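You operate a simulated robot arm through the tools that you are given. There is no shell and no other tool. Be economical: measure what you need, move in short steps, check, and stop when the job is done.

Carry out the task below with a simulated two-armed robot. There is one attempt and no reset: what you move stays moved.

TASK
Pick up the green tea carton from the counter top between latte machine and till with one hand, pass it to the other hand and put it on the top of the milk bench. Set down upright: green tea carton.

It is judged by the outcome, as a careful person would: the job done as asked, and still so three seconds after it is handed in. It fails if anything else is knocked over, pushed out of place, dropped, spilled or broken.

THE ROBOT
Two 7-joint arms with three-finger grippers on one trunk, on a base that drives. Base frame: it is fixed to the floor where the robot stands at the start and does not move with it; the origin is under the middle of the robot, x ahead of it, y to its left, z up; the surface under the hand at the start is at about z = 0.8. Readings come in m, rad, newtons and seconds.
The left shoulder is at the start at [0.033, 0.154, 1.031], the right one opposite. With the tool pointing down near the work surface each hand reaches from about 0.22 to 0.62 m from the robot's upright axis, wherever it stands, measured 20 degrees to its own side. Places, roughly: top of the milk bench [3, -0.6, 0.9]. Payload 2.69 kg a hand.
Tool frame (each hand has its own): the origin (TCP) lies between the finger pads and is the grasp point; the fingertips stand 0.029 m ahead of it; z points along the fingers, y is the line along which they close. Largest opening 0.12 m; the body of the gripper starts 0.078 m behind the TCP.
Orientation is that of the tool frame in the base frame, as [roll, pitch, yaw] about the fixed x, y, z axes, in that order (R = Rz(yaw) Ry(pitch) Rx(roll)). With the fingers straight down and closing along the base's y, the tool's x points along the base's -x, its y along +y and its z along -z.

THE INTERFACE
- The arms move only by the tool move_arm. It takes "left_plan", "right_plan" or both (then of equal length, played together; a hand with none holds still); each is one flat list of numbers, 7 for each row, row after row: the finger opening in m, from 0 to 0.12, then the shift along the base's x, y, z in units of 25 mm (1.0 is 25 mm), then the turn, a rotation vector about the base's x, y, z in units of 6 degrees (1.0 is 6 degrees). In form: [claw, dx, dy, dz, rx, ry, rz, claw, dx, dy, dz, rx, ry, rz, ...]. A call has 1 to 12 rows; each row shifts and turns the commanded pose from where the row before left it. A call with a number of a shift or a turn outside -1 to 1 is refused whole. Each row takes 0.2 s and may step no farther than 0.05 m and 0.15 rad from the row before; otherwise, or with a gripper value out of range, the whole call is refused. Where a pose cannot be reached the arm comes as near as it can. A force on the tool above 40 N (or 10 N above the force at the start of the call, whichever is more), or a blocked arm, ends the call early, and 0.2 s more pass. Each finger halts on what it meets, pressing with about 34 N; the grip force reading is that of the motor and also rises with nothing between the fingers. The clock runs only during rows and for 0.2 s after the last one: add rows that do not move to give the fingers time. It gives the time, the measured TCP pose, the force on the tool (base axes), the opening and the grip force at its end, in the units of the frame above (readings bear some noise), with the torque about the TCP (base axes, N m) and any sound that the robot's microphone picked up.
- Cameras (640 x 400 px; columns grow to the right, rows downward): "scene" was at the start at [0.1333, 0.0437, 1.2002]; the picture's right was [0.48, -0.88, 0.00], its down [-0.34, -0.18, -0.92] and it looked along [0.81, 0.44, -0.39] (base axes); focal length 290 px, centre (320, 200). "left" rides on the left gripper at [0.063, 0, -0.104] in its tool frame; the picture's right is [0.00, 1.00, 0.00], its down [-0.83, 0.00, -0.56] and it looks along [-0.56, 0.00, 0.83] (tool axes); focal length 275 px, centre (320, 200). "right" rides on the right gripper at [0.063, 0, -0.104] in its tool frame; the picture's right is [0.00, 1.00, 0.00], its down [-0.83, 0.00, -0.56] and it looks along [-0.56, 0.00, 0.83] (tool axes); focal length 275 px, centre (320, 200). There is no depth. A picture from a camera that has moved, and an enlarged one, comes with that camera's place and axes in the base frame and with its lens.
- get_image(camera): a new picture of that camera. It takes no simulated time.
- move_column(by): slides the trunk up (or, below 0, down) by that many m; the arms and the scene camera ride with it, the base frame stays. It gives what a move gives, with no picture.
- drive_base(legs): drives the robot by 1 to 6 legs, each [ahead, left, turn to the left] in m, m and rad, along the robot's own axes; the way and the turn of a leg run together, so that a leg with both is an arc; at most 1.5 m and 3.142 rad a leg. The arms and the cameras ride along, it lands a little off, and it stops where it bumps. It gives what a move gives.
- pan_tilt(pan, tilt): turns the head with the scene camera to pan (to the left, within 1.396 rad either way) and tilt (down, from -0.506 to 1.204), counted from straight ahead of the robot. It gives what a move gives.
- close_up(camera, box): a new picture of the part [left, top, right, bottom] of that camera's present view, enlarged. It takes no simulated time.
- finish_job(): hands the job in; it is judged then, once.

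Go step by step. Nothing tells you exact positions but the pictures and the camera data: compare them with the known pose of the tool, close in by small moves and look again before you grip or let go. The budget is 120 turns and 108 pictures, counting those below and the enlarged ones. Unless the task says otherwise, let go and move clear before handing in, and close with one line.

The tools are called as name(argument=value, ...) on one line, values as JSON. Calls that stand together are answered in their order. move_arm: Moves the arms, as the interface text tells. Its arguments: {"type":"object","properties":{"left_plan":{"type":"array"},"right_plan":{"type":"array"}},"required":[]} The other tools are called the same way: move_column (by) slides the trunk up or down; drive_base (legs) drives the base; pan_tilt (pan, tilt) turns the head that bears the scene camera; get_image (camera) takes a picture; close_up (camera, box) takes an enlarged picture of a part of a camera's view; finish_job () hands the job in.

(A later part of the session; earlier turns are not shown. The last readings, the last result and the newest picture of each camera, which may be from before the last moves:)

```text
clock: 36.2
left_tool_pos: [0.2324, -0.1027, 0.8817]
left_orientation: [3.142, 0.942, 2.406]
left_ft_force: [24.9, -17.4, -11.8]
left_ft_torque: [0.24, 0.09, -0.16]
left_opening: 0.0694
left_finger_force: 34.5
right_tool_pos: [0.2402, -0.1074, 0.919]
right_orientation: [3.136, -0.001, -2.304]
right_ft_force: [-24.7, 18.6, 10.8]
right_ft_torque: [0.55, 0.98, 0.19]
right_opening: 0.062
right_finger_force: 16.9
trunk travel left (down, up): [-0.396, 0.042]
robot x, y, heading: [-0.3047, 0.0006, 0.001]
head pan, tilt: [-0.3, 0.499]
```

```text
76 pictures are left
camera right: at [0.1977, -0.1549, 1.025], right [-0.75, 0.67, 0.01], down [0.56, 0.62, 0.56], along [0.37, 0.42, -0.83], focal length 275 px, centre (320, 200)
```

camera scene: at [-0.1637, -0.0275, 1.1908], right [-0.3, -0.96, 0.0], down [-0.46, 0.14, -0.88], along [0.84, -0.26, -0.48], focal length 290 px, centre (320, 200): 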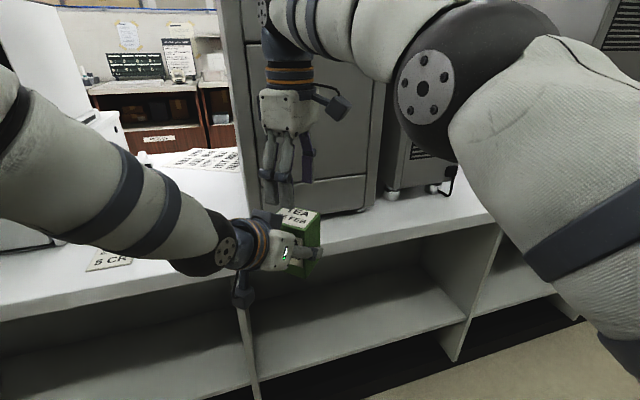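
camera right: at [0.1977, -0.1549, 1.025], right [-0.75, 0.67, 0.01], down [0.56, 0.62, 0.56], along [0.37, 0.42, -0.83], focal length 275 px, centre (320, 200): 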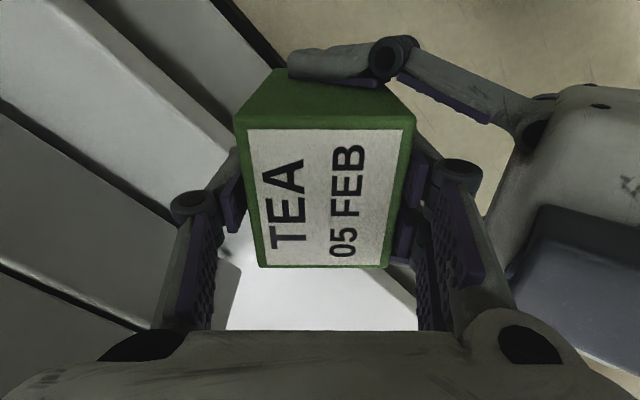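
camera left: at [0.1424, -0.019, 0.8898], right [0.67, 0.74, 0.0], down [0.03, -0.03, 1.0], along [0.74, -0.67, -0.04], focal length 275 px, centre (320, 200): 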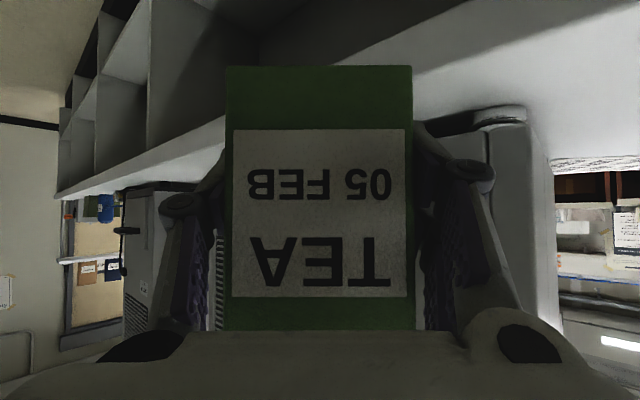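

Only the rear right finger is pressing so far, so the right hand sits a few millimetres too far forward. I'll shift it back toward the left hand to balance the grip.

move_arm(right_plan=[0.06, -0.05, 0.045, 0, 0, 0, 0, 0.045, -0.05, 0.045, 0, 0, 0, 0, 0.045, -0.03, 0.03, 0, 0, 0, 0, 0.04, 0, 0, 0, 0, 0, 0, 0.04, 0, 0, 0, 0, 0, 0])

```text
clock: 37.4
left_tool_pos: [0.2312, -0.1018, 0.8813]
left_orientation: [3.142, 0.939, 2.407]
left_ft_force: [-0.3, -5.5, 2.3]
left_ft_torque: [-0.07, -0.05, -0.2]
left_opening: 0.0692
left_finger_force: 33.9
right_tool_pos: [0.2377, -0.1061, 0.9204]
right_orientation: [-3.141, 0.001, -2.305]
right_ft_force: [-0.6, 6.0, -3.0]
right_ft_torque: [0.27, 0.04, 0.17]
right_opening: 0.0595
right_finger_force: 34.0
trunk travel left (down, up): [-0.396, 0.042]
robot x, y, heading: [-0.3027, 0.0001, 0.003]
head pan, tilt: [-0.3, 0.499]
```

Both grips are firm and the forces are small. Next I'll open the left hand and retreat along its own axis.

move_arm(left_plan=[0.08, 0, 0, 0, 0, 0, 0, 0.1, 0, 0, 0, 0, 0, 0, 0.11, 0, 0, 0, 0, 0, 0, 0.11, -0.3, 0.27, 0.29, 0, 0, 0, 0.11, -0.6, 0.54, 0.4, 0, 0, 0, 0.11, -0.6, 0.54, 0.4, 0, 0, 0, 0.11, -0.6, 0.54, 0.4, 0, 0, 0, 0.11, -0.6, 0.54, 0.4, 0, 0, 0, 0.11, 0, 0, 0, 0, 0, 0])

get_image(camera="scene")

get_image(camera="right")

```text
clock: 39.4
left_tool_pos: [0.1642, -0.0413, 0.9281]
left_orientation: [-3.141, 0.94, 2.407]
left_ft_force: [0.7, -0.5, 0.2]
left_ft_torque: [0.01, -0.01, 0.02]
left_opening: 0.1103
left_finger_force: 0.1
right_tool_pos: [0.2373, -0.1059, 0.9205]
right_orientation: [3.14, 0.002, -2.305]
right_ft_force: [0.1, -0.1, -0.3]
right_ft_torque: [-0.02, 0.0, -0.01]
right_opening: 0.0596
right_finger_force: 34.2
trunk travel left (down, up): [-0.396, 0.042]
robot x, y, heading: [-0.298, -0.0023, 0.001]
head pan, tilt: [-0.3, 0.499]
```

```text
75 pictures are left
camera scene: at [-0.1632, -0.0275, 1.1907], right [-0.3, -0.96, 0.0], down [-0.46, 0.14, -0.88], along [0.84, -0.26, -0.48], focal length 290 px, centre (320, 200)
```

scene: 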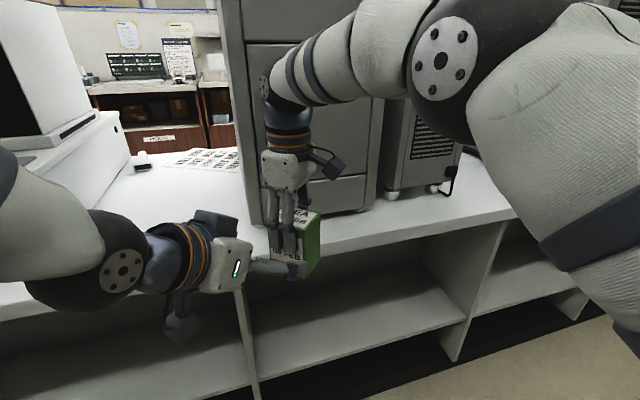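

```text
74 pictures are left
camera right: at [0.1953, -0.1529, 1.025], right [-0.75, 0.67, 0.0], down [0.55, 0.62, 0.56], along [0.37, 0.42, -0.83], focal length 275 px, centre (320, 200)
```

right: 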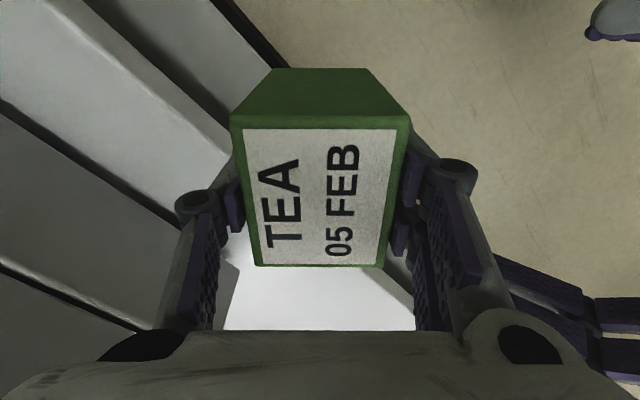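

The handover worked and the right hand now holds the carton. I'll retract the left hand and bring the right hand closer in for driving.

move_arm(left_plan=[0.11, -0.5, 0.9, 0.4, 0, 0, 0, 0.11, -0.5, 0.9, 0.4, 0, 0, 1, 0.11, 0, 0.9, 0.5, 0, 0, 1, 0.11, 0, 0.9, 0.5, 0, 0.5, 1, 0.11, 0, 0.9, 0.5, 0, 1, 1, 0.11, 0, 0.9, 0, 0, 1, 1, 0.11, 0, 0.5, 0, 0, 1, 1, 0.11, 0, 0.5, 0, 0, 1, 1, 0.11, 0, 0, 0, 0, 1, 0, 0.11, 0, 0, 0, 0, 1, 0, 0.11, 0, 0, 0, 0, 1, 0, 0.11, 0, 0, 0, 0, 1, 0], right_plan=[0.04, 0, -0.2, 0.4, 0, 0, 0, 0.04, 0, -0.3, 0.4, 0, 0, 0, 0.04, -0.5, -0.4, 0.4, 0, 0, 0, 0.04, -0.5, -0.4, 0.4, 0, 0, 0, 0.04, -0.5, -0.4, 0.4, 0, 0, 0, 0.04, -0.5, -0.4, 0.4, 0, 0, 0, 0.04, -0.5, -0.4, 0.4, 0, 0, 0, 0.04, -0.5, -0.4, 0.4, 0, 0, 0, 0.04, -0.5, -0.4, 0.4, 0, 0, 0, 0.04, -0.5, -0.4, 0.4, 0, 0, 0, 0.04, 0, 0, 0, 0, 0, 0, 0.04, 0, 0, 0, 0, 0, 0])

pan_tilt(pan=-1.3, tilt=0.2)

pan_tilt(pan=-1.3, tilt=0.25)

get_image(camera="scene")

get_image(camera="right")

```text
clock: 42.0
left_tool_pos: [0.1395, 0.1184, 0.9844]
left_orientation: [-3.06, 0.061, -3.064]
left_ft_force: [0.1, 0.0, 0.7]
left_ft_torque: [0.0, 0.0, 0.0]
left_opening: 0.11
left_finger_force: 0.0
right_tool_pos: [0.1376, -0.1986, 1.0192]
right_orientation: [3.14, 0.001, -2.306]
right_ft_force: [0.5, -0.6, -1.8]
right_ft_torque: [-0.01, 0.02, 0.04]
right_opening: 0.0595
right_finger_force: 34.3
trunk travel left (down, up): [-0.396, 0.042]
robot x, y, heading: [-0.3032, 0.0006, -0.001]
head pan, tilt: [-0.3, 0.499]
```

```text
clock: 43.2
left_tool_pos: [0.1391, 0.1194, 0.9842]
left_orientation: [-3.058, 0.064, -3.065]
left_ft_force: [0.5, -0.3, -0.3]
left_ft_torque: [-0.02, 0.0, -0.01]
left_opening: 0.1101
left_finger_force: 0.0
right_tool_pos: [0.1378, -0.1988, 1.0195]
right_orientation: [3.138, 0.005, -2.305]
right_ft_force: [-0.4, -0.1, -1.3]
right_ft_torque: [-0.01, -0.01, 0.03]
right_opening: 0.0592
right_finger_force: 34.1
trunk travel left (down, up): [-0.396, 0.042]
robot x, y, heading: [-0.3047, 0.001, 0.001]
head pan, tilt: [-1.3, 0.201]
```

```text
clock: 43.9
left_tool_pos: [0.1388, 0.1186, 0.9841]
left_orientation: [-3.058, 0.064, -3.065]
left_ft_force: [-0.1, -0.6, 1.0]
left_ft_torque: [0.02, -0.02, -0.06]
left_opening: 0.1098
left_finger_force: 0.1
right_tool_pos: [0.1378, -0.1993, 1.0195]
right_orientation: [3.14, 0.001, -2.304]
right_ft_force: [-0.2, 0.1, -0.3]
right_ft_torque: [0.0, -0.03, -0.01]
right_opening: 0.0592
right_finger_force: 34.1
trunk travel left (down, up): [-0.396, 0.042]
robot x, y, heading: [-0.3009, 0.001, 0.001]
head pan, tilt: [-1.3, 0.25]
```

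```text
73 pictures are left
camera scene: at [-0.2254, -0.0904, 1.2139], right [-0.96, -0.27, 0.0], down [-0.07, 0.24, -0.97], along [0.26, -0.93, -0.25], focal length 290 px, centre (320, 200)
```

scene: 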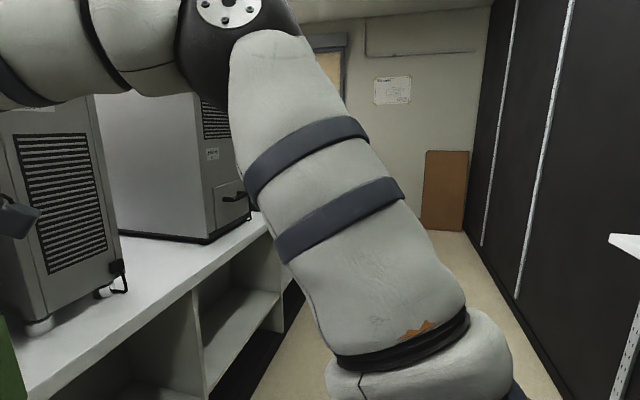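

```text
72 pictures are left
camera right: at [0.0953, -0.2461, 1.1252], right [-0.75, 0.67, 0.0], down [0.55, 0.62, 0.56], along [0.37, 0.42, -0.83], focal length 275 px, centre (320, 200)
```

right: 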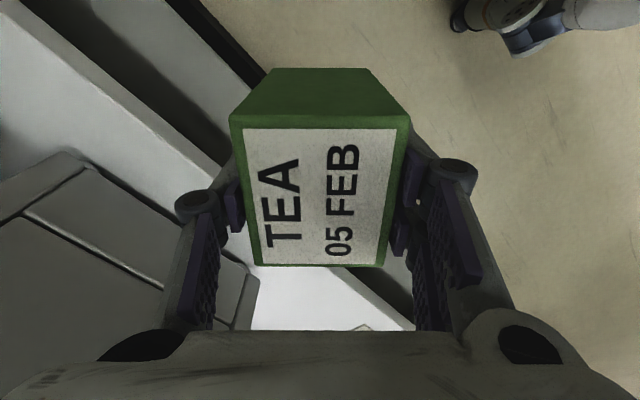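

The aisle runs to the right, toward -y. I'll turn in place to face it and see where the counter ends.

drive_base(legs=[[-0.03, 0, -1.45]])

pan_tilt(pan=0.0, tilt=0.2)

pan_tilt(pan=0.0, tilt=0.25)

get_image(camera="scene")

```text
clock: 47.8
left_tool_pos: [-0.1545, -0.4046, 0.9859]
left_orientation: [-3.059, 0.064, 1.766]
left_ft_force: [-0.2, 0.5, 0.1]
left_ft_torque: [0.03, -0.03, -0.01]
left_opening: 0.1101
left_finger_force: 0.1
right_tool_pos: [-0.4689, -0.4424, 1.0195]
right_orientation: [3.139, 0.001, 2.524]
right_ft_force: [0.1, -0.1, -1.3]
right_ft_torque: [0.03, -0.01, -0.03]
right_opening: 0.0594
right_finger_force: 33.9
trunk travel left (down, up): [-0.396, 0.042]
robot x, y, heading: [-0.3206, 0.017, -1.454]
head pan, tilt: [-1.3, 0.25]
```

```text
clock: 49.3
left_tool_pos: [-0.1532, -0.4067, 0.9864]
left_orientation: [-3.057, 0.064, 1.765]
left_ft_force: [-0.8, -0.1, 0.3]
left_ft_torque: [0.01, -0.02, -0.01]
left_opening: 0.1101
left_finger_force: 0.1
right_tool_pos: [-0.4686, -0.4413, 1.0204]
right_orientation: [3.139, 0.003, 2.522]
right_ft_force: [0.3, -0.4, -1.0]
right_ft_torque: [0.01, 0.01, 0.0]
right_opening: 0.0595
right_finger_force: 33.8
trunk travel left (down, up): [-0.396, 0.042]
robot x, y, heading: [-0.3217, 0.0169, -1.457]
head pan, tilt: [0.0, 0.201]
```

```text
clock: 49.9
left_tool_pos: [-0.1543, -0.4056, 0.9857]
left_orientation: [-3.058, 0.064, 1.765]
left_ft_force: [1.0, -0.5, 0.4]
left_ft_torque: [0.0, -0.01, -0.02]
left_opening: 0.11
left_finger_force: 0.3
right_tool_pos: [-0.4695, -0.4417, 1.0199]
right_orientation: [3.141, 0.0, 2.523]
right_ft_force: [0.9, -0.2, -0.7]
right_ft_torque: [0.01, 0.03, -0.02]
right_opening: 0.0594
right_finger_force: 33.8
trunk travel left (down, up): [-0.396, 0.042]
robot x, y, heading: [-0.3273, 0.0203, -1.456]
head pan, tilt: [0.0, 0.25]
```

```text
71 pictures are left
camera scene: at [-0.3034, -0.1237, 1.2139], right [-0.99, -0.12, 0.0], down [-0.03, 0.25, -0.97], along [0.11, -0.96, -0.25], focal length 290 px, centre (320, 200)
```

scene: 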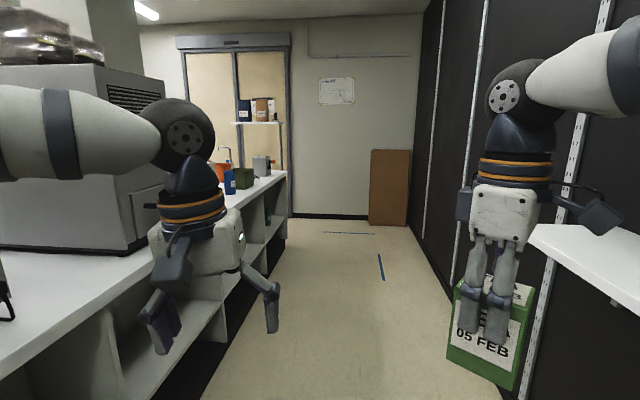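

The counter ends near y≈-2.7 and there is open floor before the far wall. I'll drive down the aisle, keeping off the white shelf on the right.

drive_base(legs=[[0, 0.1, -0.115], [1.4, 0, 0]])

get_image(camera="scene")

```text
clock: 57.9
left_tool_pos: [-0.1035, -1.8158, 0.9861]
left_orientation: [-3.059, 0.064, 1.649]
left_ft_force: [0.1, -0.3, -1.0]
left_ft_torque: [0.03, 0.0, 0.01]
left_opening: 0.1098
left_finger_force: 0.1
right_tool_pos: [-0.4204, -1.8142, 1.0189]
right_orientation: [3.14, 0.002, 2.409]
right_ft_force: [0.4, -0.5, -1.4]
right_ft_torque: [0.0, -0.02, -0.02]
right_opening: 0.059
right_finger_force: 34.3
trunk travel left (down, up): [-0.396, 0.042]
robot x, y, heading: [-0.2206, -1.3736, -1.565]
head pan, tilt: [0.0, 0.25]
```

```text
70 pictures are left
camera scene: at [-0.2195, -1.5174, 1.2138], right [-1.0, 0.0, 0.0], down [0.0, 0.25, -0.97], along [0.0, -0.97, -0.25], focal length 290 px, centre (320, 200)
```

scene: 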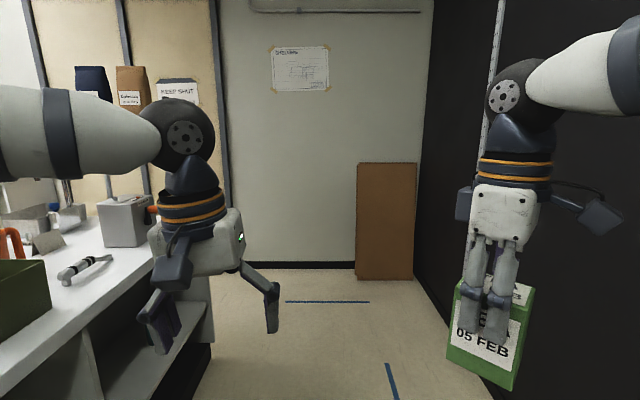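

The counter end is around y≈-2.9 and the wall is at y≈-3.9. I'll go another 0.8 m ahead and look left along the gap.

drive_base(legs=[[0.85, 0, 0]])

pan_tilt(pan=0.9, tilt=0.3)

pan_tilt(pan=0.9, tilt=0.35)

get_image(camera="scene")

```text
clock: 62.4
left_tool_pos: [-0.1122, -2.6642, 0.9845]
left_orientation: [-3.06, 0.065, 1.639]
left_ft_force: [-0.8, 0.1, 0.1]
left_ft_torque: [0.01, 0.02, -0.01]
left_opening: 0.1101
left_finger_force: 0.1
right_tool_pos: [-0.4285, -2.6596, 1.0204]
right_orientation: [3.139, 0.002, 2.399]
right_ft_force: [-0.6, -0.2, -0.9]
right_ft_torque: [0.01, -0.04, 0.04]
right_opening: 0.0591
right_finger_force: 34.0
trunk travel left (down, up): [-0.396, 0.042]
robot x, y, heading: [-0.2321, -2.223, -1.579]
head pan, tilt: [0.0, 0.25]
```

```text
clock: 63.6
left_tool_pos: [-0.1101, -2.6641, 0.984]
left_orientation: [-3.059, 0.064, 1.64]
left_ft_force: [-1.0, -0.1, 0.8]
left_ft_torque: [-0.02, 0.0, -0.02]
left_opening: 0.1099
left_finger_force: 0.1
right_tool_pos: [-0.4279, -2.6597, 1.0203]
right_orientation: [3.14, 0.002, 2.398]
right_ft_force: [-0.3, -1.1, -1.5]
right_ft_torque: [0.01, 0.02, -0.03]
right_opening: 0.0595
right_finger_force: 34.3
trunk travel left (down, up): [-0.396, 0.042]
robot x, y, heading: [-0.2285, -2.2207, -1.579]
head pan, tilt: [0.901, 0.3]
```

```text
clock: 64.3
left_tool_pos: [-0.1109, -2.6639, 0.9857]
left_orientation: [-3.059, 0.065, 1.638]
left_ft_force: [0.0, 0.3, 0.3]
left_ft_torque: [0.02, -0.04, 0.0]
left_opening: 0.1101
left_finger_force: 0.0
right_tool_pos: [-0.4279, -2.6603, 1.0199]
right_orientation: [3.14, 0.002, 2.399]
right_ft_force: [-0.8, 0.2, -1.6]
right_ft_torque: [0.0, -0.02, 0.05]
right_opening: 0.0595
right_finger_force: 34.0
trunk travel left (down, up): [-0.396, 0.042]
robot x, y, heading: [-0.2252, -2.218, -1.581]
head pan, tilt: [0.901, 0.351]
```

```text
69 pictures are left
camera scene: at [-0.1514, -2.33, 1.2044], right [-0.63, -0.78, 0.0], down [-0.27, 0.22, -0.94], along [0.73, -0.59, -0.34], focal length 290 px, centre (320, 200)
```

scene: 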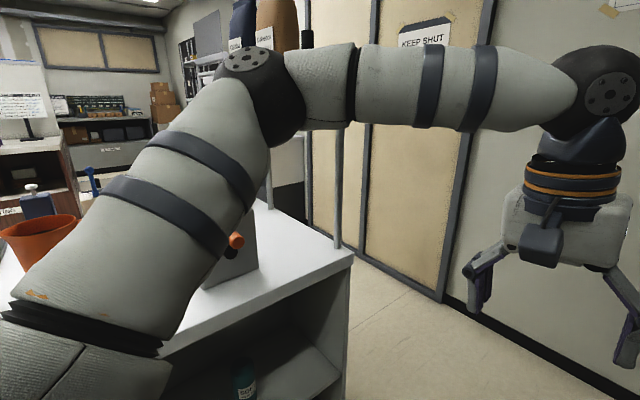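

There is a clear passage about 1.1 m wide past the counter end (y≈-2.82) and the wall (y≈-3.9). I'll drive to y≈-3.2, turn left and look.

drive_base(legs=[[0.97, 0, 0], [0, 0, 1.58], [0, -0.15, 0]])

pan_tilt(pan=0.0, tilt=0.25)

pan_tilt(pan=0.0, tilt=0.3)

get_image(camera="scene")

```text
clock: 74.6
left_tool_pos: [0.2033, -3.2181, 0.9846]
left_orientation: [-3.06, 0.064, -3.047]
left_ft_force: [0.2, -1.3, -0.5]
left_ft_torque: [0.04, 0.0, 0.02]
left_opening: 0.1098
left_finger_force: 0.1
right_tool_pos: [0.2086, -3.5352, 1.0191]
right_orientation: [3.139, 0.0, -2.286]
right_ft_force: [-0.5, 0.3, -1.2]
right_ft_torque: [-0.01, 0.0, -0.01]
right_opening: 0.0594
right_finger_force: 33.9
trunk travel left (down, up): [-0.396, 0.042]
robot x, y, heading: [-0.2346, -3.3429, 0.019]
head pan, tilt: [0.901, 0.351]
```

```text
clock: 75.8
left_tool_pos: [0.2029, -3.2192, 0.9867]
left_orientation: [-3.057, 0.064, -3.047]
left_ft_force: [0.8, -0.2, 0.1]
left_ft_torque: [0.03, -0.02, -0.04]
left_opening: 0.11
left_finger_force: 0.0
right_tool_pos: [0.2076, -3.5361, 1.0192]
right_orientation: [-3.141, 0.004, -2.286]
right_ft_force: [0.4, -0.4, -2.1]
right_ft_torque: [0.01, 0.02, 0.04]
right_opening: 0.0597
right_finger_force: 34.1
trunk travel left (down, up): [-0.396, 0.042]
robot x, y, heading: [-0.2321, -3.3454, 0.015]
head pan, tilt: [0.0, 0.25]
```

```text
clock: 76.4
left_tool_pos: [0.2027, -3.2197, 0.9869]
left_orientation: [-3.058, 0.063, -3.046]
left_ft_force: [-0.3, 0.4, 0.0]
left_ft_torque: [-0.03, -0.01, 0.01]
left_opening: 0.1102
left_finger_force: 0.1
right_tool_pos: [0.2076, -3.5359, 1.0199]
right_orientation: [-3.14, 0.001, -2.286]
right_ft_force: [-0.9, -0.4, -1.2]
right_ft_torque: [-0.01, 0.03, 0.0]
right_opening: 0.0594
right_finger_force: 34.4
trunk travel left (down, up): [-0.396, 0.042]
robot x, y, heading: [-0.2326, -3.3454, 0.021]
head pan, tilt: [0.0, 0.3]
```

```text
68 pictures are left
camera scene: at [-0.0901, -3.3429, 1.2091], right [0.02, -1.0, 0.0], down [-0.3, -0.01, -0.96], along [0.96, 0.02, -0.3], focal length 290 px, centre (320, 200)
```

scene: 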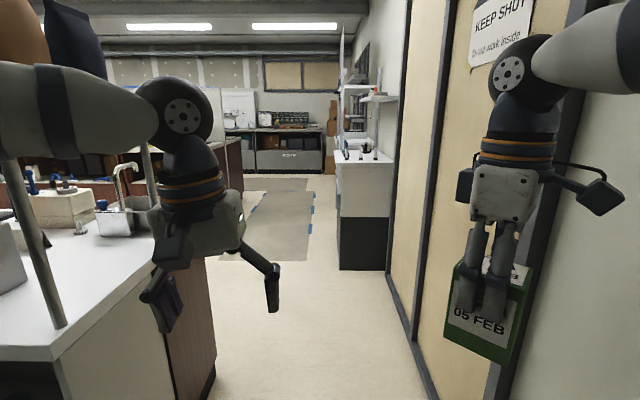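

The way ahead is clear. I'll keep to the middle, drive ahead past the counter end and look left for the milk bench.

drive_base(legs=[[0, 0.05, -0.02], [1.45, 0, 0]])

pan_tilt(pan=0.5, tilt=0.25)

pan_tilt(pan=0.5, tilt=0.3)

get_image(camera="scene")

```text
clock: 84.3
left_tool_pos: [1.6597, -3.1752, 0.9854]
left_orientation: [-3.056, 0.064, -3.062]
left_ft_force: [1.0, 0.6, 0.3]
left_ft_torque: [0.05, 0.05, -0.01]
left_opening: 0.11
left_finger_force: 0.0
right_tool_pos: [1.6596, -3.4925, 1.0198]
right_orientation: [3.139, 0.002, -2.301]
right_ft_force: [0.3, -0.3, -1.4]
right_ft_torque: [-0.03, 0.04, 0.01]
right_opening: 0.0594
right_finger_force: 34.4
trunk travel left (down, up): [-0.396, 0.042]
robot x, y, heading: [1.2197, -3.2959, -0.001]
head pan, tilt: [0.0, 0.3]
```

```text
clock: 85.2
left_tool_pos: [1.6596, -3.1747, 0.9841]
left_orientation: [-3.058, 0.066, -3.061]
left_ft_force: [0.3, 0.8, -0.8]
left_ft_torque: [0.0, -0.02, 0.0]
left_opening: 0.1099
left_finger_force: 0.0
right_tool_pos: [1.6602, -3.4924, 1.0216]
right_orientation: [3.141, 0.001, -2.302]
right_ft_force: [0.5, -0.5, -0.4]
right_ft_torque: [-0.01, 0.04, -0.01]
right_opening: 0.0596
right_finger_force: 34.0
trunk travel left (down, up): [-0.396, 0.042]
robot x, y, heading: [1.2201, -3.2936, -0.007]
head pan, tilt: [0.499, 0.25]
```

```text
clock: 85.9
left_tool_pos: [1.6607, -3.1751, 0.9849]
left_orientation: [-3.057, 0.065, -3.06]
left_ft_force: [0.5, -0.6, 0.0]
left_ft_torque: [0.02, -0.01, -0.01]
left_opening: 0.1102
left_finger_force: 0.0
right_tool_pos: [1.6598, -3.4932, 1.0189]
right_orientation: [3.141, 0.002, -2.301]
right_ft_force: [0.5, 0.6, -1.0]
right_ft_torque: [0.01, 0.02, -0.04]
right_opening: 0.0593
right_finger_force: 34.1
trunk travel left (down, up): [-0.396, 0.042]
robot x, y, heading: [1.2224, -3.2962, -0.003]
head pan, tilt: [0.499, 0.3]
```

```text
67 pictures are left
camera scene: at [1.3534, -3.2507, 1.2091], right [0.48, -0.88, 0.0], down [-0.26, -0.14, -0.96], along [0.84, 0.46, -0.3], focal length 290 px, centre (320, 200)
```

scene: 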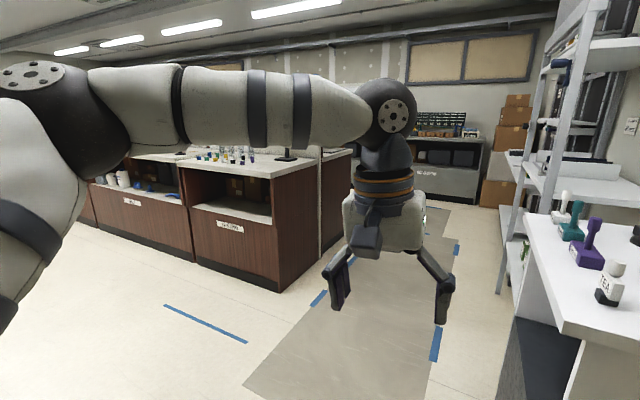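

The red-brown island ahead-left has its face at x≈2.74, and the milk bench at (3, -0.6) should be one section of it. I'll turn left, move to the aisle middle and drive up along it.

drive_base(legs=[[0, 0, 1.57], [0, -0.5, 0], [1.4, 0, 0]])

pan_tilt(pan=-0.6, tilt=0.3)

pan_tilt(pan=-0.6, tilt=0.35)

get_image(camera="scene")

```text
clock: 100.6
left_tool_pos: [1.5903, -1.4523, 0.9853]
left_orientation: [-3.057, 0.065, -1.482]
left_ft_force: [0.6, 0.4, 0.2]
left_ft_torque: [0.0, 0.0, 0.0]
left_opening: 0.1099
left_finger_force: 0.0
right_tool_pos: [1.9098, -1.449, 1.0198]
right_orientation: [3.14, 0.001, -0.724]
right_ft_force: [-0.2, 0.1, -1.5]
right_ft_torque: [0.02, -0.01, 0.03]
right_opening: 0.0595
right_finger_force: 34.0
trunk travel left (down, up): [-0.396, 0.042]
robot x, y, heading: [1.7162, -1.8899, 1.583]
head pan, tilt: [0.499, 0.3]
```

```text
clock: 102.0
left_tool_pos: [1.5908, -1.4519, 0.9857]
left_orientation: [-3.056, 0.065, -1.484]
left_ft_force: [-0.3, 0.3, 0.6]
left_ft_torque: [0.01, -0.02, 0.02]
left_opening: 0.1099
left_finger_force: 0.0
right_tool_pos: [1.9072, -1.4492, 1.019]
right_orientation: [-3.141, 0.003, -0.723]
right_ft_force: [0.0, -0.6, -0.6]
right_ft_torque: [0.04, 0.0, 0.01]
right_opening: 0.0593
right_finger_force: 34.1
trunk travel left (down, up): [-0.396, 0.042]
robot x, y, heading: [1.7156, -1.8939, 1.58]
head pan, tilt: [-0.6, 0.3]
```

```text
clock: 102.6
left_tool_pos: [1.5899, -1.4515, 0.9855]
left_orientation: [-3.059, 0.063, -1.482]
left_ft_force: [-0.3, -0.8, -1.0]
left_ft_torque: [0.0, 0.02, 0.01]
left_opening: 0.1101
left_finger_force: 0.1
right_tool_pos: [1.9068, -1.4492, 1.0192]
right_orientation: [-3.141, 0.001, -0.722]
right_ft_force: [-0.9, -0.4, -1.3]
right_ft_torque: [-0.01, 0.02, -0.02]
right_opening: 0.0592
right_finger_force: 34.7
trunk travel left (down, up): [-0.396, 0.042]
robot x, y, heading: [1.7152, -1.8922, 1.581]
head pan, tilt: [-0.6, 0.351]
```

```text
66 pictures are left
camera scene: at [1.7683, -1.7649, 1.2044], right [0.83, -0.56, 0.0], down [-0.19, -0.29, -0.94], along [0.52, 0.78, -0.34], focal length 290 px, centre (320, 200)
```

scene: 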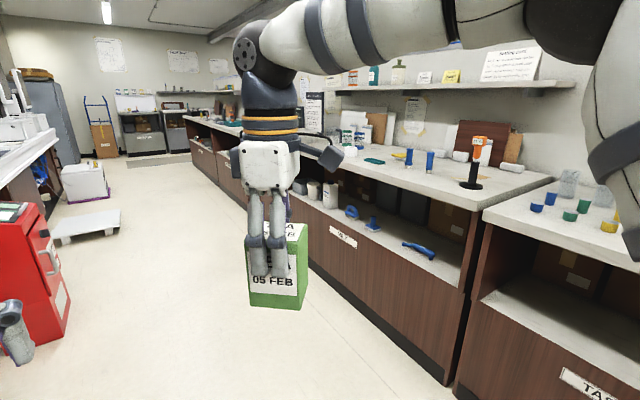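

The bench units have name labels. I'll zoom in to read which one is the milk bench.

close_up(camera="scene", box=[300, 130, 480, 260])

close_up(camera="scene", box=[180, 90, 350, 210])

close_up(camera="scene", box=[0, 180, 140, 400])

```text
3.08 times, centred on (390, 195) of scene
camera zoom: at [1.7683, -1.7649, 1.2044], right [0.83, -0.56, 0.0], down [-0.19, -0.29, -0.94], along [0.52, 0.78, -0.34], focal length 894 px, centre (105, 215)
```

zoom: 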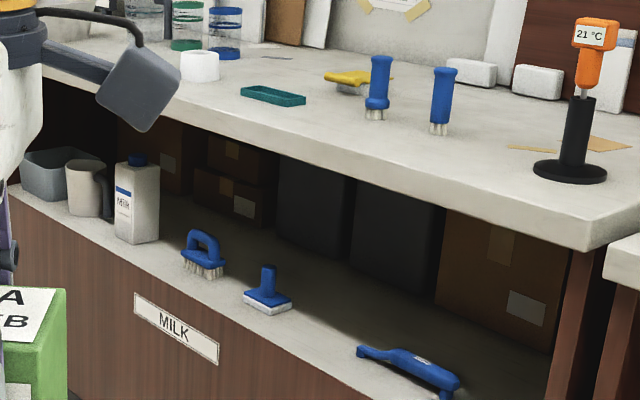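

```text
3.33 times, centred on (265, 150) of scene
camera zoom: at [1.7683, -1.7649, 1.2044], right [0.83, -0.56, 0.0], down [-0.19, -0.29, -0.94], along [0.52, 0.78, -0.34], focal length 968 px, centre (503, 367)
```

zoom: 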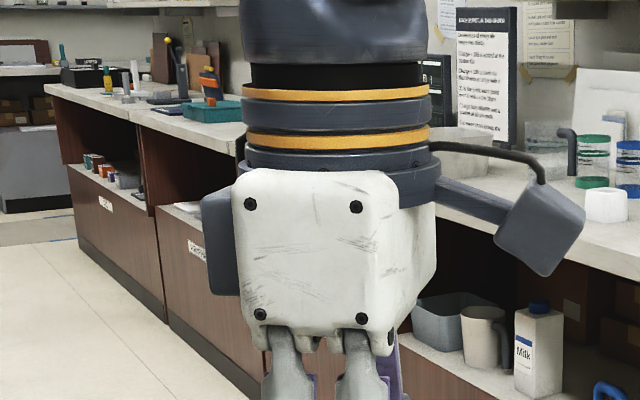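

```text
1.82 times, centred on (70, 290) of scene
camera zoom: at [1.7683, -1.7649, 1.2044], right [0.83, -0.56, 0.0], down [-0.19, -0.29, -0.94], along [0.52, 0.78, -0.34], focal length 528 px, centre (774, 36)
```

zoom: 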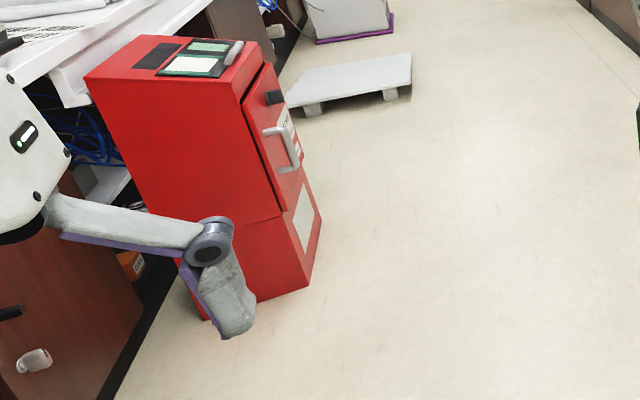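

This is the MILK bench: front edge at x≈2.61, top at about z 0.9, right end at y≈-1.35. I'll drive up to it, turn to face it and look at the free space on top.

drive_base(legs=[[1.05, 0, 0], [0, 0, -1.58]])

pan_tilt(pan=0.0, tilt=0.3)

pan_tilt(pan=0.0, tilt=0.35)

get_image(camera="scene")

```text
clock: 111.8
left_tool_pos: [2.1469, -0.7232, 0.9859]
left_orientation: [-3.056, 0.063, -3.065]
left_ft_force: [0.5, 0.2, -0.8]
left_ft_torque: [0.0, -0.01, -0.01]
left_opening: 0.1099
left_finger_force: 0.1
right_tool_pos: [2.1455, -1.0396, 1.0194]
right_orientation: [-3.14, 0.003, -2.306]
right_ft_force: [-0.4, 0.1, -1.0]
right_ft_torque: [0.01, 0.01, 0.0]
right_opening: 0.0595
right_finger_force: 34.5
trunk travel left (down, up): [-0.396, 0.042]
robot x, y, heading: [1.7056, -0.8399, -0.004]
head pan, tilt: [-0.6, 0.351]
```

```text
clock: 112.8
left_tool_pos: [2.1468, -0.7231, 0.9845]
left_orientation: [-3.06, 0.066, -3.065]
left_ft_force: [0.7, 0.2, 0.2]
left_ft_torque: [0.0, -0.01, -0.02]
left_opening: 0.11
left_finger_force: 0.0
right_tool_pos: [2.1465, -1.0401, 1.0203]
right_orientation: [3.141, 0.001, -2.304]
right_ft_force: [0.1, 0.6, -1.7]
right_ft_torque: [-0.02, 0.01, 0.0]
right_opening: 0.0595
right_finger_force: 33.5
trunk travel left (down, up): [-0.396, 0.042]
robot x, y, heading: [1.7058, -0.8377, -0.005]
head pan, tilt: [0.0, 0.3]
```

```text
clock: 113.5
left_tool_pos: [2.1485, -0.7231, 0.9854]
left_orientation: [-3.058, 0.065, -3.064]
left_ft_force: [0.5, 0.3, -0.3]
left_ft_torque: [0.01, 0.02, -0.02]
left_opening: 0.1098
left_finger_force: 0.0
right_tool_pos: [2.1461, -1.0402, 1.0205]
right_orientation: [3.14, 0.002, -2.307]
right_ft_force: [0.3, -0.7, -1.9]
right_ft_torque: [0.02, -0.02, 0.01]
right_opening: 0.0595
right_finger_force: 33.7
trunk travel left (down, up): [-0.396, 0.042]
robot x, y, heading: [1.7049, -0.8403, -0.005]
head pan, tilt: [0.0, 0.351]
```

```text
62 pictures are left
camera scene: at [1.8514, -0.8414, 1.2044], right [0.0, -1.0, 0.0], down [-0.34, 0.0, -0.94], along [0.94, 0.0, -0.34], focal length 290 px, centre (320, 200)
```

scene: 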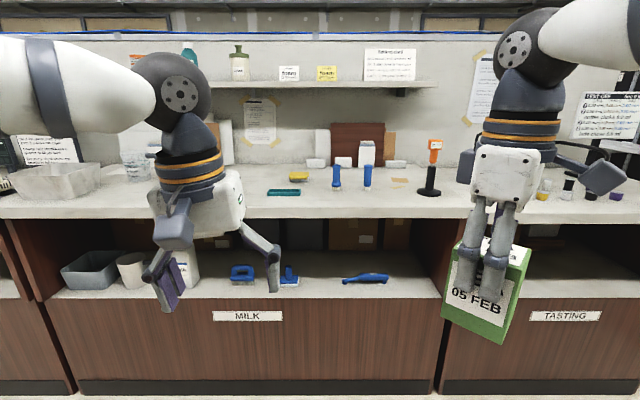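

There is a clear spot on the milk bench at about (2.70, -0.94), in front of the two brushes. I'll raise the trunk and both hands and square the carton to the bench before closing in.

move_column(by=0.04)

move_arm(left_plan=[0.11, -0.2, 0.4, 0.3, 0, 0, 0, 0.11, -0.2, 0.4, 0.3, 0, 0, 0, 0.11, -0.2, 0.4, 0.3, 0, 0, 0, 0.11, -0.2, 0.4, 0.3, 0, 0, 0, 0.11, -0.2, 0.4, 0.3, 0, 0, 0, 0.11, -0.2, 0.4, 0.3, 0, 0, 0, 0.11, -0.2, 0.4, 0, 0, 0, 0, 0.11, 0, 0, 0, 0, 0, 0, 0.11, 0, 0, 0, 0, 0, 0], right_plan=[0.04, -0.1, 0.5, 0.2, 0, 0, -1, 0.04, -0.1, 0.5, 0.2, 0, 0, -1, 0.04, -0.1, 0.5, 0.2, 0, 0, -1, 0.04, -0.1, 0.5, 0.2, 0, 0, -1, 0.04, 0, 0.5, 0.2, 0, 0, -1, 0.04, 0, 0.5, 0.2, 0, 0, -1, 0.04, 0, 0.5, 0.2, 0, 0, -1, 0.04, 0, 0.5, 0.2, 0, 0, -1, 0.04, 0, 0, 0, 0, 0, 0])

get_image(camera="scene")

get_image(camera="right")

```text
clock: 114.3
left_tool_pos: [2.1471, -0.7217, 1.0242]
left_orientation: [-3.06, 0.06, -3.067]
left_ft_force: [1.2, 0.0, -0.3]
left_ft_torque: [-0.03, 0.04, 0.02]
left_opening: 0.1102
left_finger_force: 0.1
right_tool_pos: [2.1473, -1.0385, 1.0581]
right_orientation: [3.138, 0.001, -2.306]
right_ft_force: [-0.9, -0.1, -1.6]
right_ft_torque: [0.01, 0.01, 0.0]
right_opening: 0.0595
right_finger_force: 34.1
trunk travel left (down, up): [-0.436, 0.002]
robot x, y, heading: [1.7086, -0.84, -0.002]
head pan, tilt: [0.0, 0.351]
```

```text
clock: 116.3
left_tool_pos: [2.1115, -0.6521, 1.0708]
left_orientation: [-3.06, 0.063, -3.065]
left_ft_force: [-0.4, 0.3, 0.4]
left_ft_torque: [0.01, 0.03, -0.02]
left_opening: 0.1098
left_finger_force: 0.1
right_tool_pos: [2.1358, -0.9402, 1.1003]
right_orientation: [-3.142, 0.001, 3.137]
right_ft_force: [-1.0, -0.1, -1.5]
right_ft_torque: [0.03, 0.01, 0.02]
right_opening: 0.0596
right_finger_force: 33.7
trunk travel left (down, up): [-0.436, 0.002]
robot x, y, heading: [1.7071, -0.8412, -0.001]
head pan, tilt: [0.0, 0.351]
```

```text
61 pictures are left
camera scene: at [1.8071, -0.8415, 1.2483], right [0.0, -1.0, 0.0], down [-0.34, 0.0, -0.94], along [0.94, 0.0, -0.34], focal length 290 px, centre (320, 200)
```

scene: 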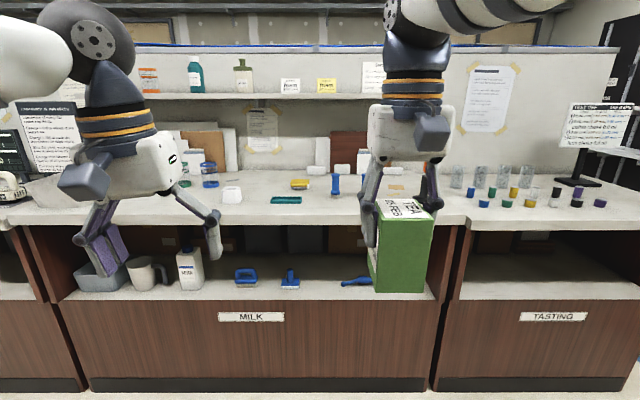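

```text
60 pictures are left
camera right: at [2.0729, -0.9399, 1.2057], right [0.0, 1.0, 0.0], down [0.83, 0.0, 0.56], along [0.56, 0.0, -0.83], focal length 275 px, centre (320, 200)
```

right: 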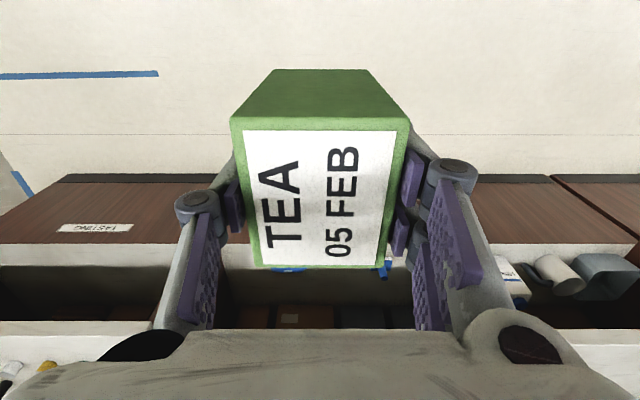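

The carton is squared up and its base is at z≈1.02, above everything near the front of the bench. I'll drive in 0.5 m.

drive_base(legs=[[0.5, 0, 0]])

get_image(camera="scene")

get_image(camera="right")

```text
clock: 119.2
left_tool_pos: [2.611, -0.6538, 1.0709]
left_orientation: [-3.059, 0.064, -3.066]
left_ft_force: [0.7, 1.0, -0.5]
left_ft_torque: [-0.01, 0.03, 0.01]
left_opening: 0.11
left_finger_force: 0.1
right_tool_pos: [2.6349, -0.9425, 1.1004]
right_orientation: [3.141, 0.002, 3.138]
right_ft_force: [0.2, 0.0, -0.5]
right_ft_torque: [0.03, 0.03, 0.04]
right_opening: 0.0593
right_finger_force: 33.6
trunk travel left (down, up): [-0.436, 0.002]
robot x, y, heading: [2.2035, -0.8389, -0.007]
head pan, tilt: [0.0, 0.351]
```

```text
59 pictures are left
camera scene: at [2.3057, -0.8426, 1.2483], right [0.0, -1.0, 0.0], down [-0.34, 0.0, -0.94], along [0.94, 0.0, -0.34], focal length 290 px, centre (320, 200)
```

scene: 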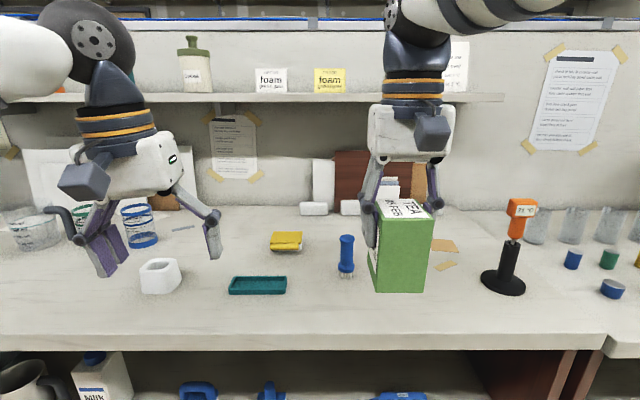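

```text
58 pictures are left
camera right: at [2.5713, -0.9419, 1.2056], right [0.0, 1.0, 0.0], down [0.83, 0.0, 0.56], along [0.56, 0.0, -0.83], focal length 275 px, centre (320, 200)
```

right: 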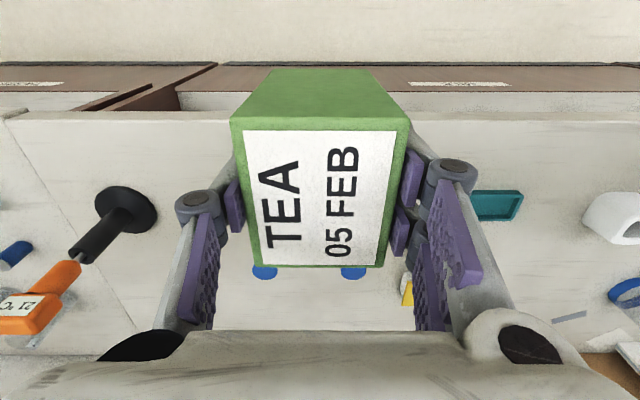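

Comparing the two views, the bench top is at z≈0.88 and its front edge at x≈2.68. The brushes are near x 2.84. I'll bring the carton over (2.738, -0.95) and lower it partway.

move_arm(right_plan=[0.04, 0.7, -0.1, 0, 0, 0, 0, 0.04, 0.7, -0.1, 0, 0, 0, 0, 0.04, 0.7, -0.1, 0, 0, 0, 0, 0.04, 0.7, 0, -0.3, 0, 0, 0, 0.04, 0.7, 0, -0.6, 0, 0, 0, 0.04, 0.6, 0, -0.7, 0, 0, 0, 0.04, 0, 0, -0.7, 0, 0, 0, 0.04, 0, 0, -0.7, 0, 0, 0, 0.04, 0, 0, 0, 0, 0, 0])

get_image(camera="scene")

get_image(camera="right")

get_image(camera="left")

```text
clock: 121.2
left_tool_pos: [2.6101, -0.6536, 1.0704]
left_orientation: [-3.058, 0.064, -3.065]
left_ft_force: [0.1, -0.1, 0.3]
left_ft_torque: [0.03, -0.01, 0.02]
left_opening: 0.11
left_finger_force: 0.1
right_tool_pos: [2.7152, -0.9479, 1.0277]
right_orientation: [3.141, 0.003, 3.14]
right_ft_force: [0.3, -0.9, -2.2]
right_ft_torque: [-0.01, 0.0, 0.0]
right_opening: 0.0593
right_finger_force: 33.7
right hand out of reach, approached as far as the arm can: row 5, 6
trunk travel left (down, up): [-0.436, 0.002]
robot x, y, heading: [2.2029, -0.8432, -0.001]
head pan, tilt: [0.0, 0.351]
```

```text
57 pictures are left
camera scene: at [2.3052, -0.8426, 1.2484], right [0.0, -1.0, 0.0], down [-0.34, 0.0, -0.94], along [0.94, 0.0, -0.34], focal length 290 px, centre (320, 200)
```

scene: 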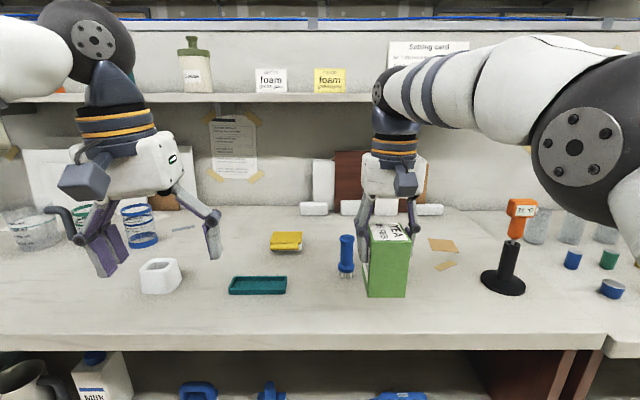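

```text
56 pictures are left
camera right: at [2.6517, -0.9488, 1.1339], right [0.0, 1.0, 0.0], down [0.83, 0.0, 0.56], along [0.56, 0.0, -0.83], focal length 275 px, centre (320, 200)
```

right: 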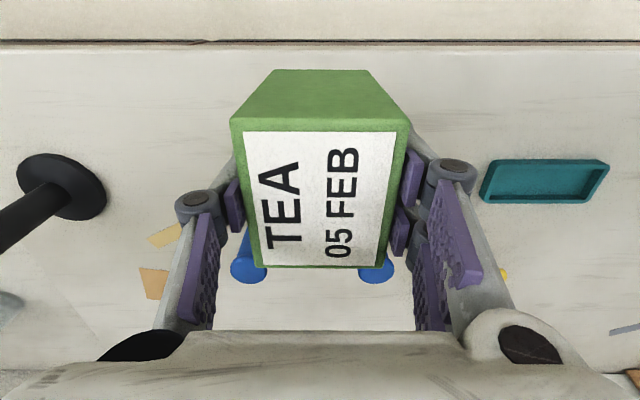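

```text
55 pictures are left
camera left: at [2.5419, -0.6494, 1.168], right [-0.06, 0.99, -0.08], down [0.79, 0.1, 0.61], along [0.61, -0.03, -0.79], focal length 275 px, centre (320, 200)
```

left: 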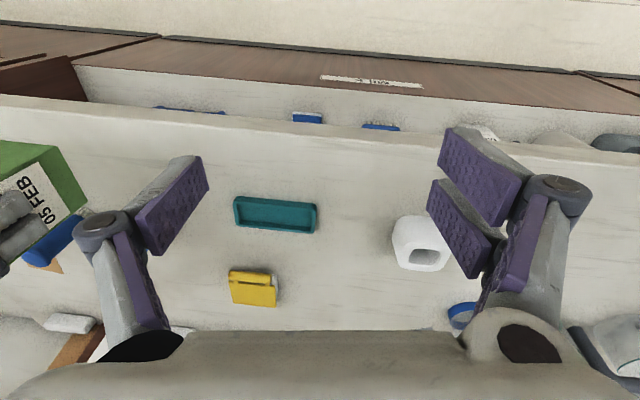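

The bench top is confirmed at z≈0.88 with its edge at x≈2.675. The carton is about 2.5 cm too near the edge, so I'll nudge the base forward 0.03 m and then lower it to just above the top.

drive_base(legs=[[0.03, 0, 0]])

move_arm(right_plan=[0.04, 0, 0, -0.7, 0, 0, 0, 0.04, 0, 0, -0.7, 0, 0, 0, 0.04, 0, 0, -0.5, 0, 0, 0, 0.04, 0, 0, 0, 0, 0, 0])

get_image(camera="right")

close_up(camera="scene", box=[300, 190, 480, 360])

```text
clock: 122.1
left_tool_pos: [2.6414, -0.655, 1.0702]
left_orientation: [-3.059, 0.064, -3.067]
left_ft_force: [0.7, 0.0, -0.4]
left_ft_torque: [0.02, 0.02, -0.02]
left_opening: 0.11
left_finger_force: 0.2
right_tool_pos: [2.7465, -0.9495, 1.0285]
right_orientation: [3.141, 0.002, 3.137]
right_ft_force: [1.0, 0.2, -1.9]
right_ft_torque: [0.03, 0.02, -0.01]
right_opening: 0.0597
right_finger_force: 34.1
trunk travel left (down, up): [-0.436, 0.002]
robot x, y, heading: [2.2364, -0.8393, -0.006]
head pan, tilt: [0.0, 0.351]
```

```text
clock: 123.1
left_tool_pos: [2.6412, -0.6532, 1.0697]
left_orientation: [-3.057, 0.063, -3.069]
left_ft_force: [-0.2, 0.3, -0.2]
left_ft_torque: [0.02, 0.02, 0.01]
left_opening: 0.1101
left_finger_force: 0.1
right_tool_pos: [2.7438, -0.9485, 0.9812]
right_orientation: [-3.14, 0.002, 3.139]
right_ft_force: [-0.4, -0.5, -2.2]
right_ft_torque: [-0.02, -0.02, 0.02]
right_opening: 0.0592
right_finger_force: 33.8
trunk travel left (down, up): [-0.436, 0.002]
robot x, y, heading: [2.2378, -0.8406, -0.004]
head pan, tilt: [0.0, 0.351]
```

```text
54 pictures are left
camera right: at [2.6811, -0.9488, 1.0866], right [0.0, 1.0, 0.0], down [0.83, 0.0, 0.56], along [0.56, 0.0, -0.83], focal length 275 px, centre (320, 200)
```

right: 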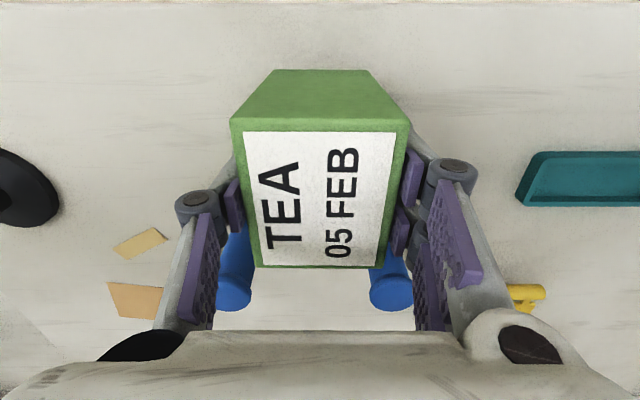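

```text
2.35 times, centred on (390, 275) of scene
camera zoom: at [2.3349, -0.8427, 1.2484], right [0.0, -1.0, 0.0], down [-0.34, 0.0, -0.94], along [0.94, 0.0, -0.34], focal length 683 px, centre (155, 24)
```

zoom: 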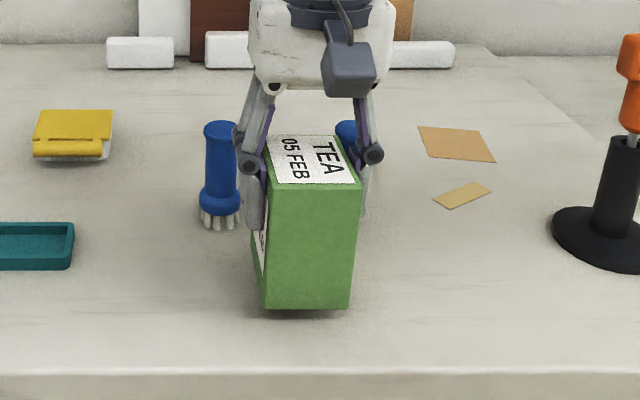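

The carton is about 1.5–2 cm above the bench, clear of the brushes. I'll lower it in small steps and watch the force.

move_arm(right_plan=[0.04, 0, 0, -0.2, 0, 0, 0, 0.04, 0, 0, -0.2, 0, 0, 0, 0.04, 0, 0, -0.1, 0, 0, 0, 0.04, 0, 0, 0, 0, 0, 0])

close_up(camera="scene", box=[340, 230, 440, 360])

```text
clock: 124.1
left_tool_pos: [2.6407, -0.6537, 1.0704]
left_orientation: [-3.059, 0.065, -3.07]
left_ft_force: [-0.6, -0.2, 0.3]
left_ft_torque: [-0.01, 0.0, 0.0]
left_opening: 0.11
left_finger_force: 0.0
right_tool_pos: [2.7455, -0.9486, 0.9693]
right_orientation: [-3.141, 0.003, 3.139]
right_ft_force: [-0.3, 0.9, -1.8]
right_ft_torque: [-0.03, 0.0, 0.0]
right_opening: 0.0593
right_finger_force: 34.2
trunk travel left (down, up): [-0.436, 0.002]
robot x, y, heading: [2.2337, -0.8384, -0.003]
head pan, tilt: [0.0, 0.351]
```

```text
3.08 times, centred on (390, 295) of scene
camera zoom: at [2.335, -0.8427, 1.2483], right [0.0, -1.0, 0.0], down [-0.34, 0.0, -0.94], along [0.94, 0.0, -0.34], focal length 894 px, centre (105, -92)
```

zoom: 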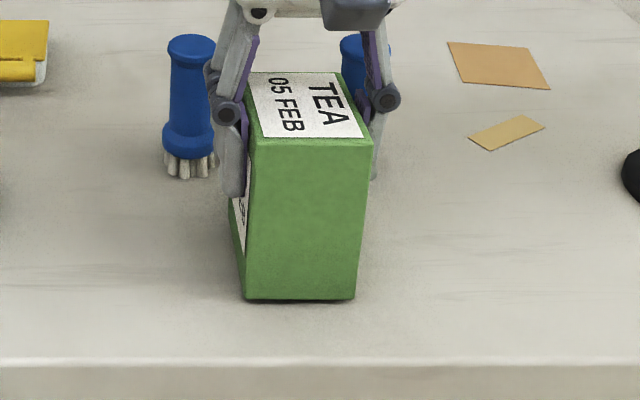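

Almost there: no contact yet and only a thin shadow under the carton. I'll keep lowering in 2 mm steps.

move_arm(right_plan=[0.04, 0, 0, -0.1, 0, 0, 0, 0.04, 0, 0, -0.06, 0, 0, 0, 0.04, 0, 0, 0, 0, 0, 0])

```text
clock: 124.9
left_tool_pos: [2.6414, -0.654, 1.0698]
left_orientation: [-3.058, 0.065, -3.069]
left_ft_force: [0.0, 1.1, 0.5]
left_ft_torque: [0.02, 0.02, -0.04]
left_opening: 0.1101
left_finger_force: 0.2
right_tool_pos: [2.745, -0.9473, 0.9651]
right_orientation: [-3.141, 0.001, 3.139]
right_ft_force: [0.4, -0.2, -0.8]
right_ft_torque: [0.01, -0.01, -0.01]
right_opening: 0.0596
right_finger_force: 34.2
trunk travel left (down, up): [-0.436, 0.002]
robot x, y, heading: [2.2349, -0.8398, -0.005]
head pan, tilt: [0.0, 0.351]
```

move_arm(right_plan=[0.04, 0, 0, -0.08, 0, 0, 0, 0.04, 0, 0, 0, 0, 0, 0])

```text
clock: 125.5
left_tool_pos: [2.6406, -0.6537, 1.0709]
left_orientation: [-3.057, 0.063, -3.069]
left_ft_force: [-0.2, -0.1, 0.7]
left_ft_torque: [0.01, 0.01, 0.0]
left_opening: 0.1096
left_finger_force: 0.1
right_tool_pos: [2.7448, -0.9487, 0.9627]
right_orientation: [3.141, 0.005, 3.137]
right_ft_force: [-0.6, 1.2, 3.3]
right_ft_torque: [-0.14, 0.17, 0.02]
right_opening: 0.0593
right_finger_force: 34.0
trunk travel left (down, up): [-0.436, 0.002]
robot x, y, heading: [2.2361, -0.8431, 0.001]
head pan, tilt: [0.0, 0.351]
```

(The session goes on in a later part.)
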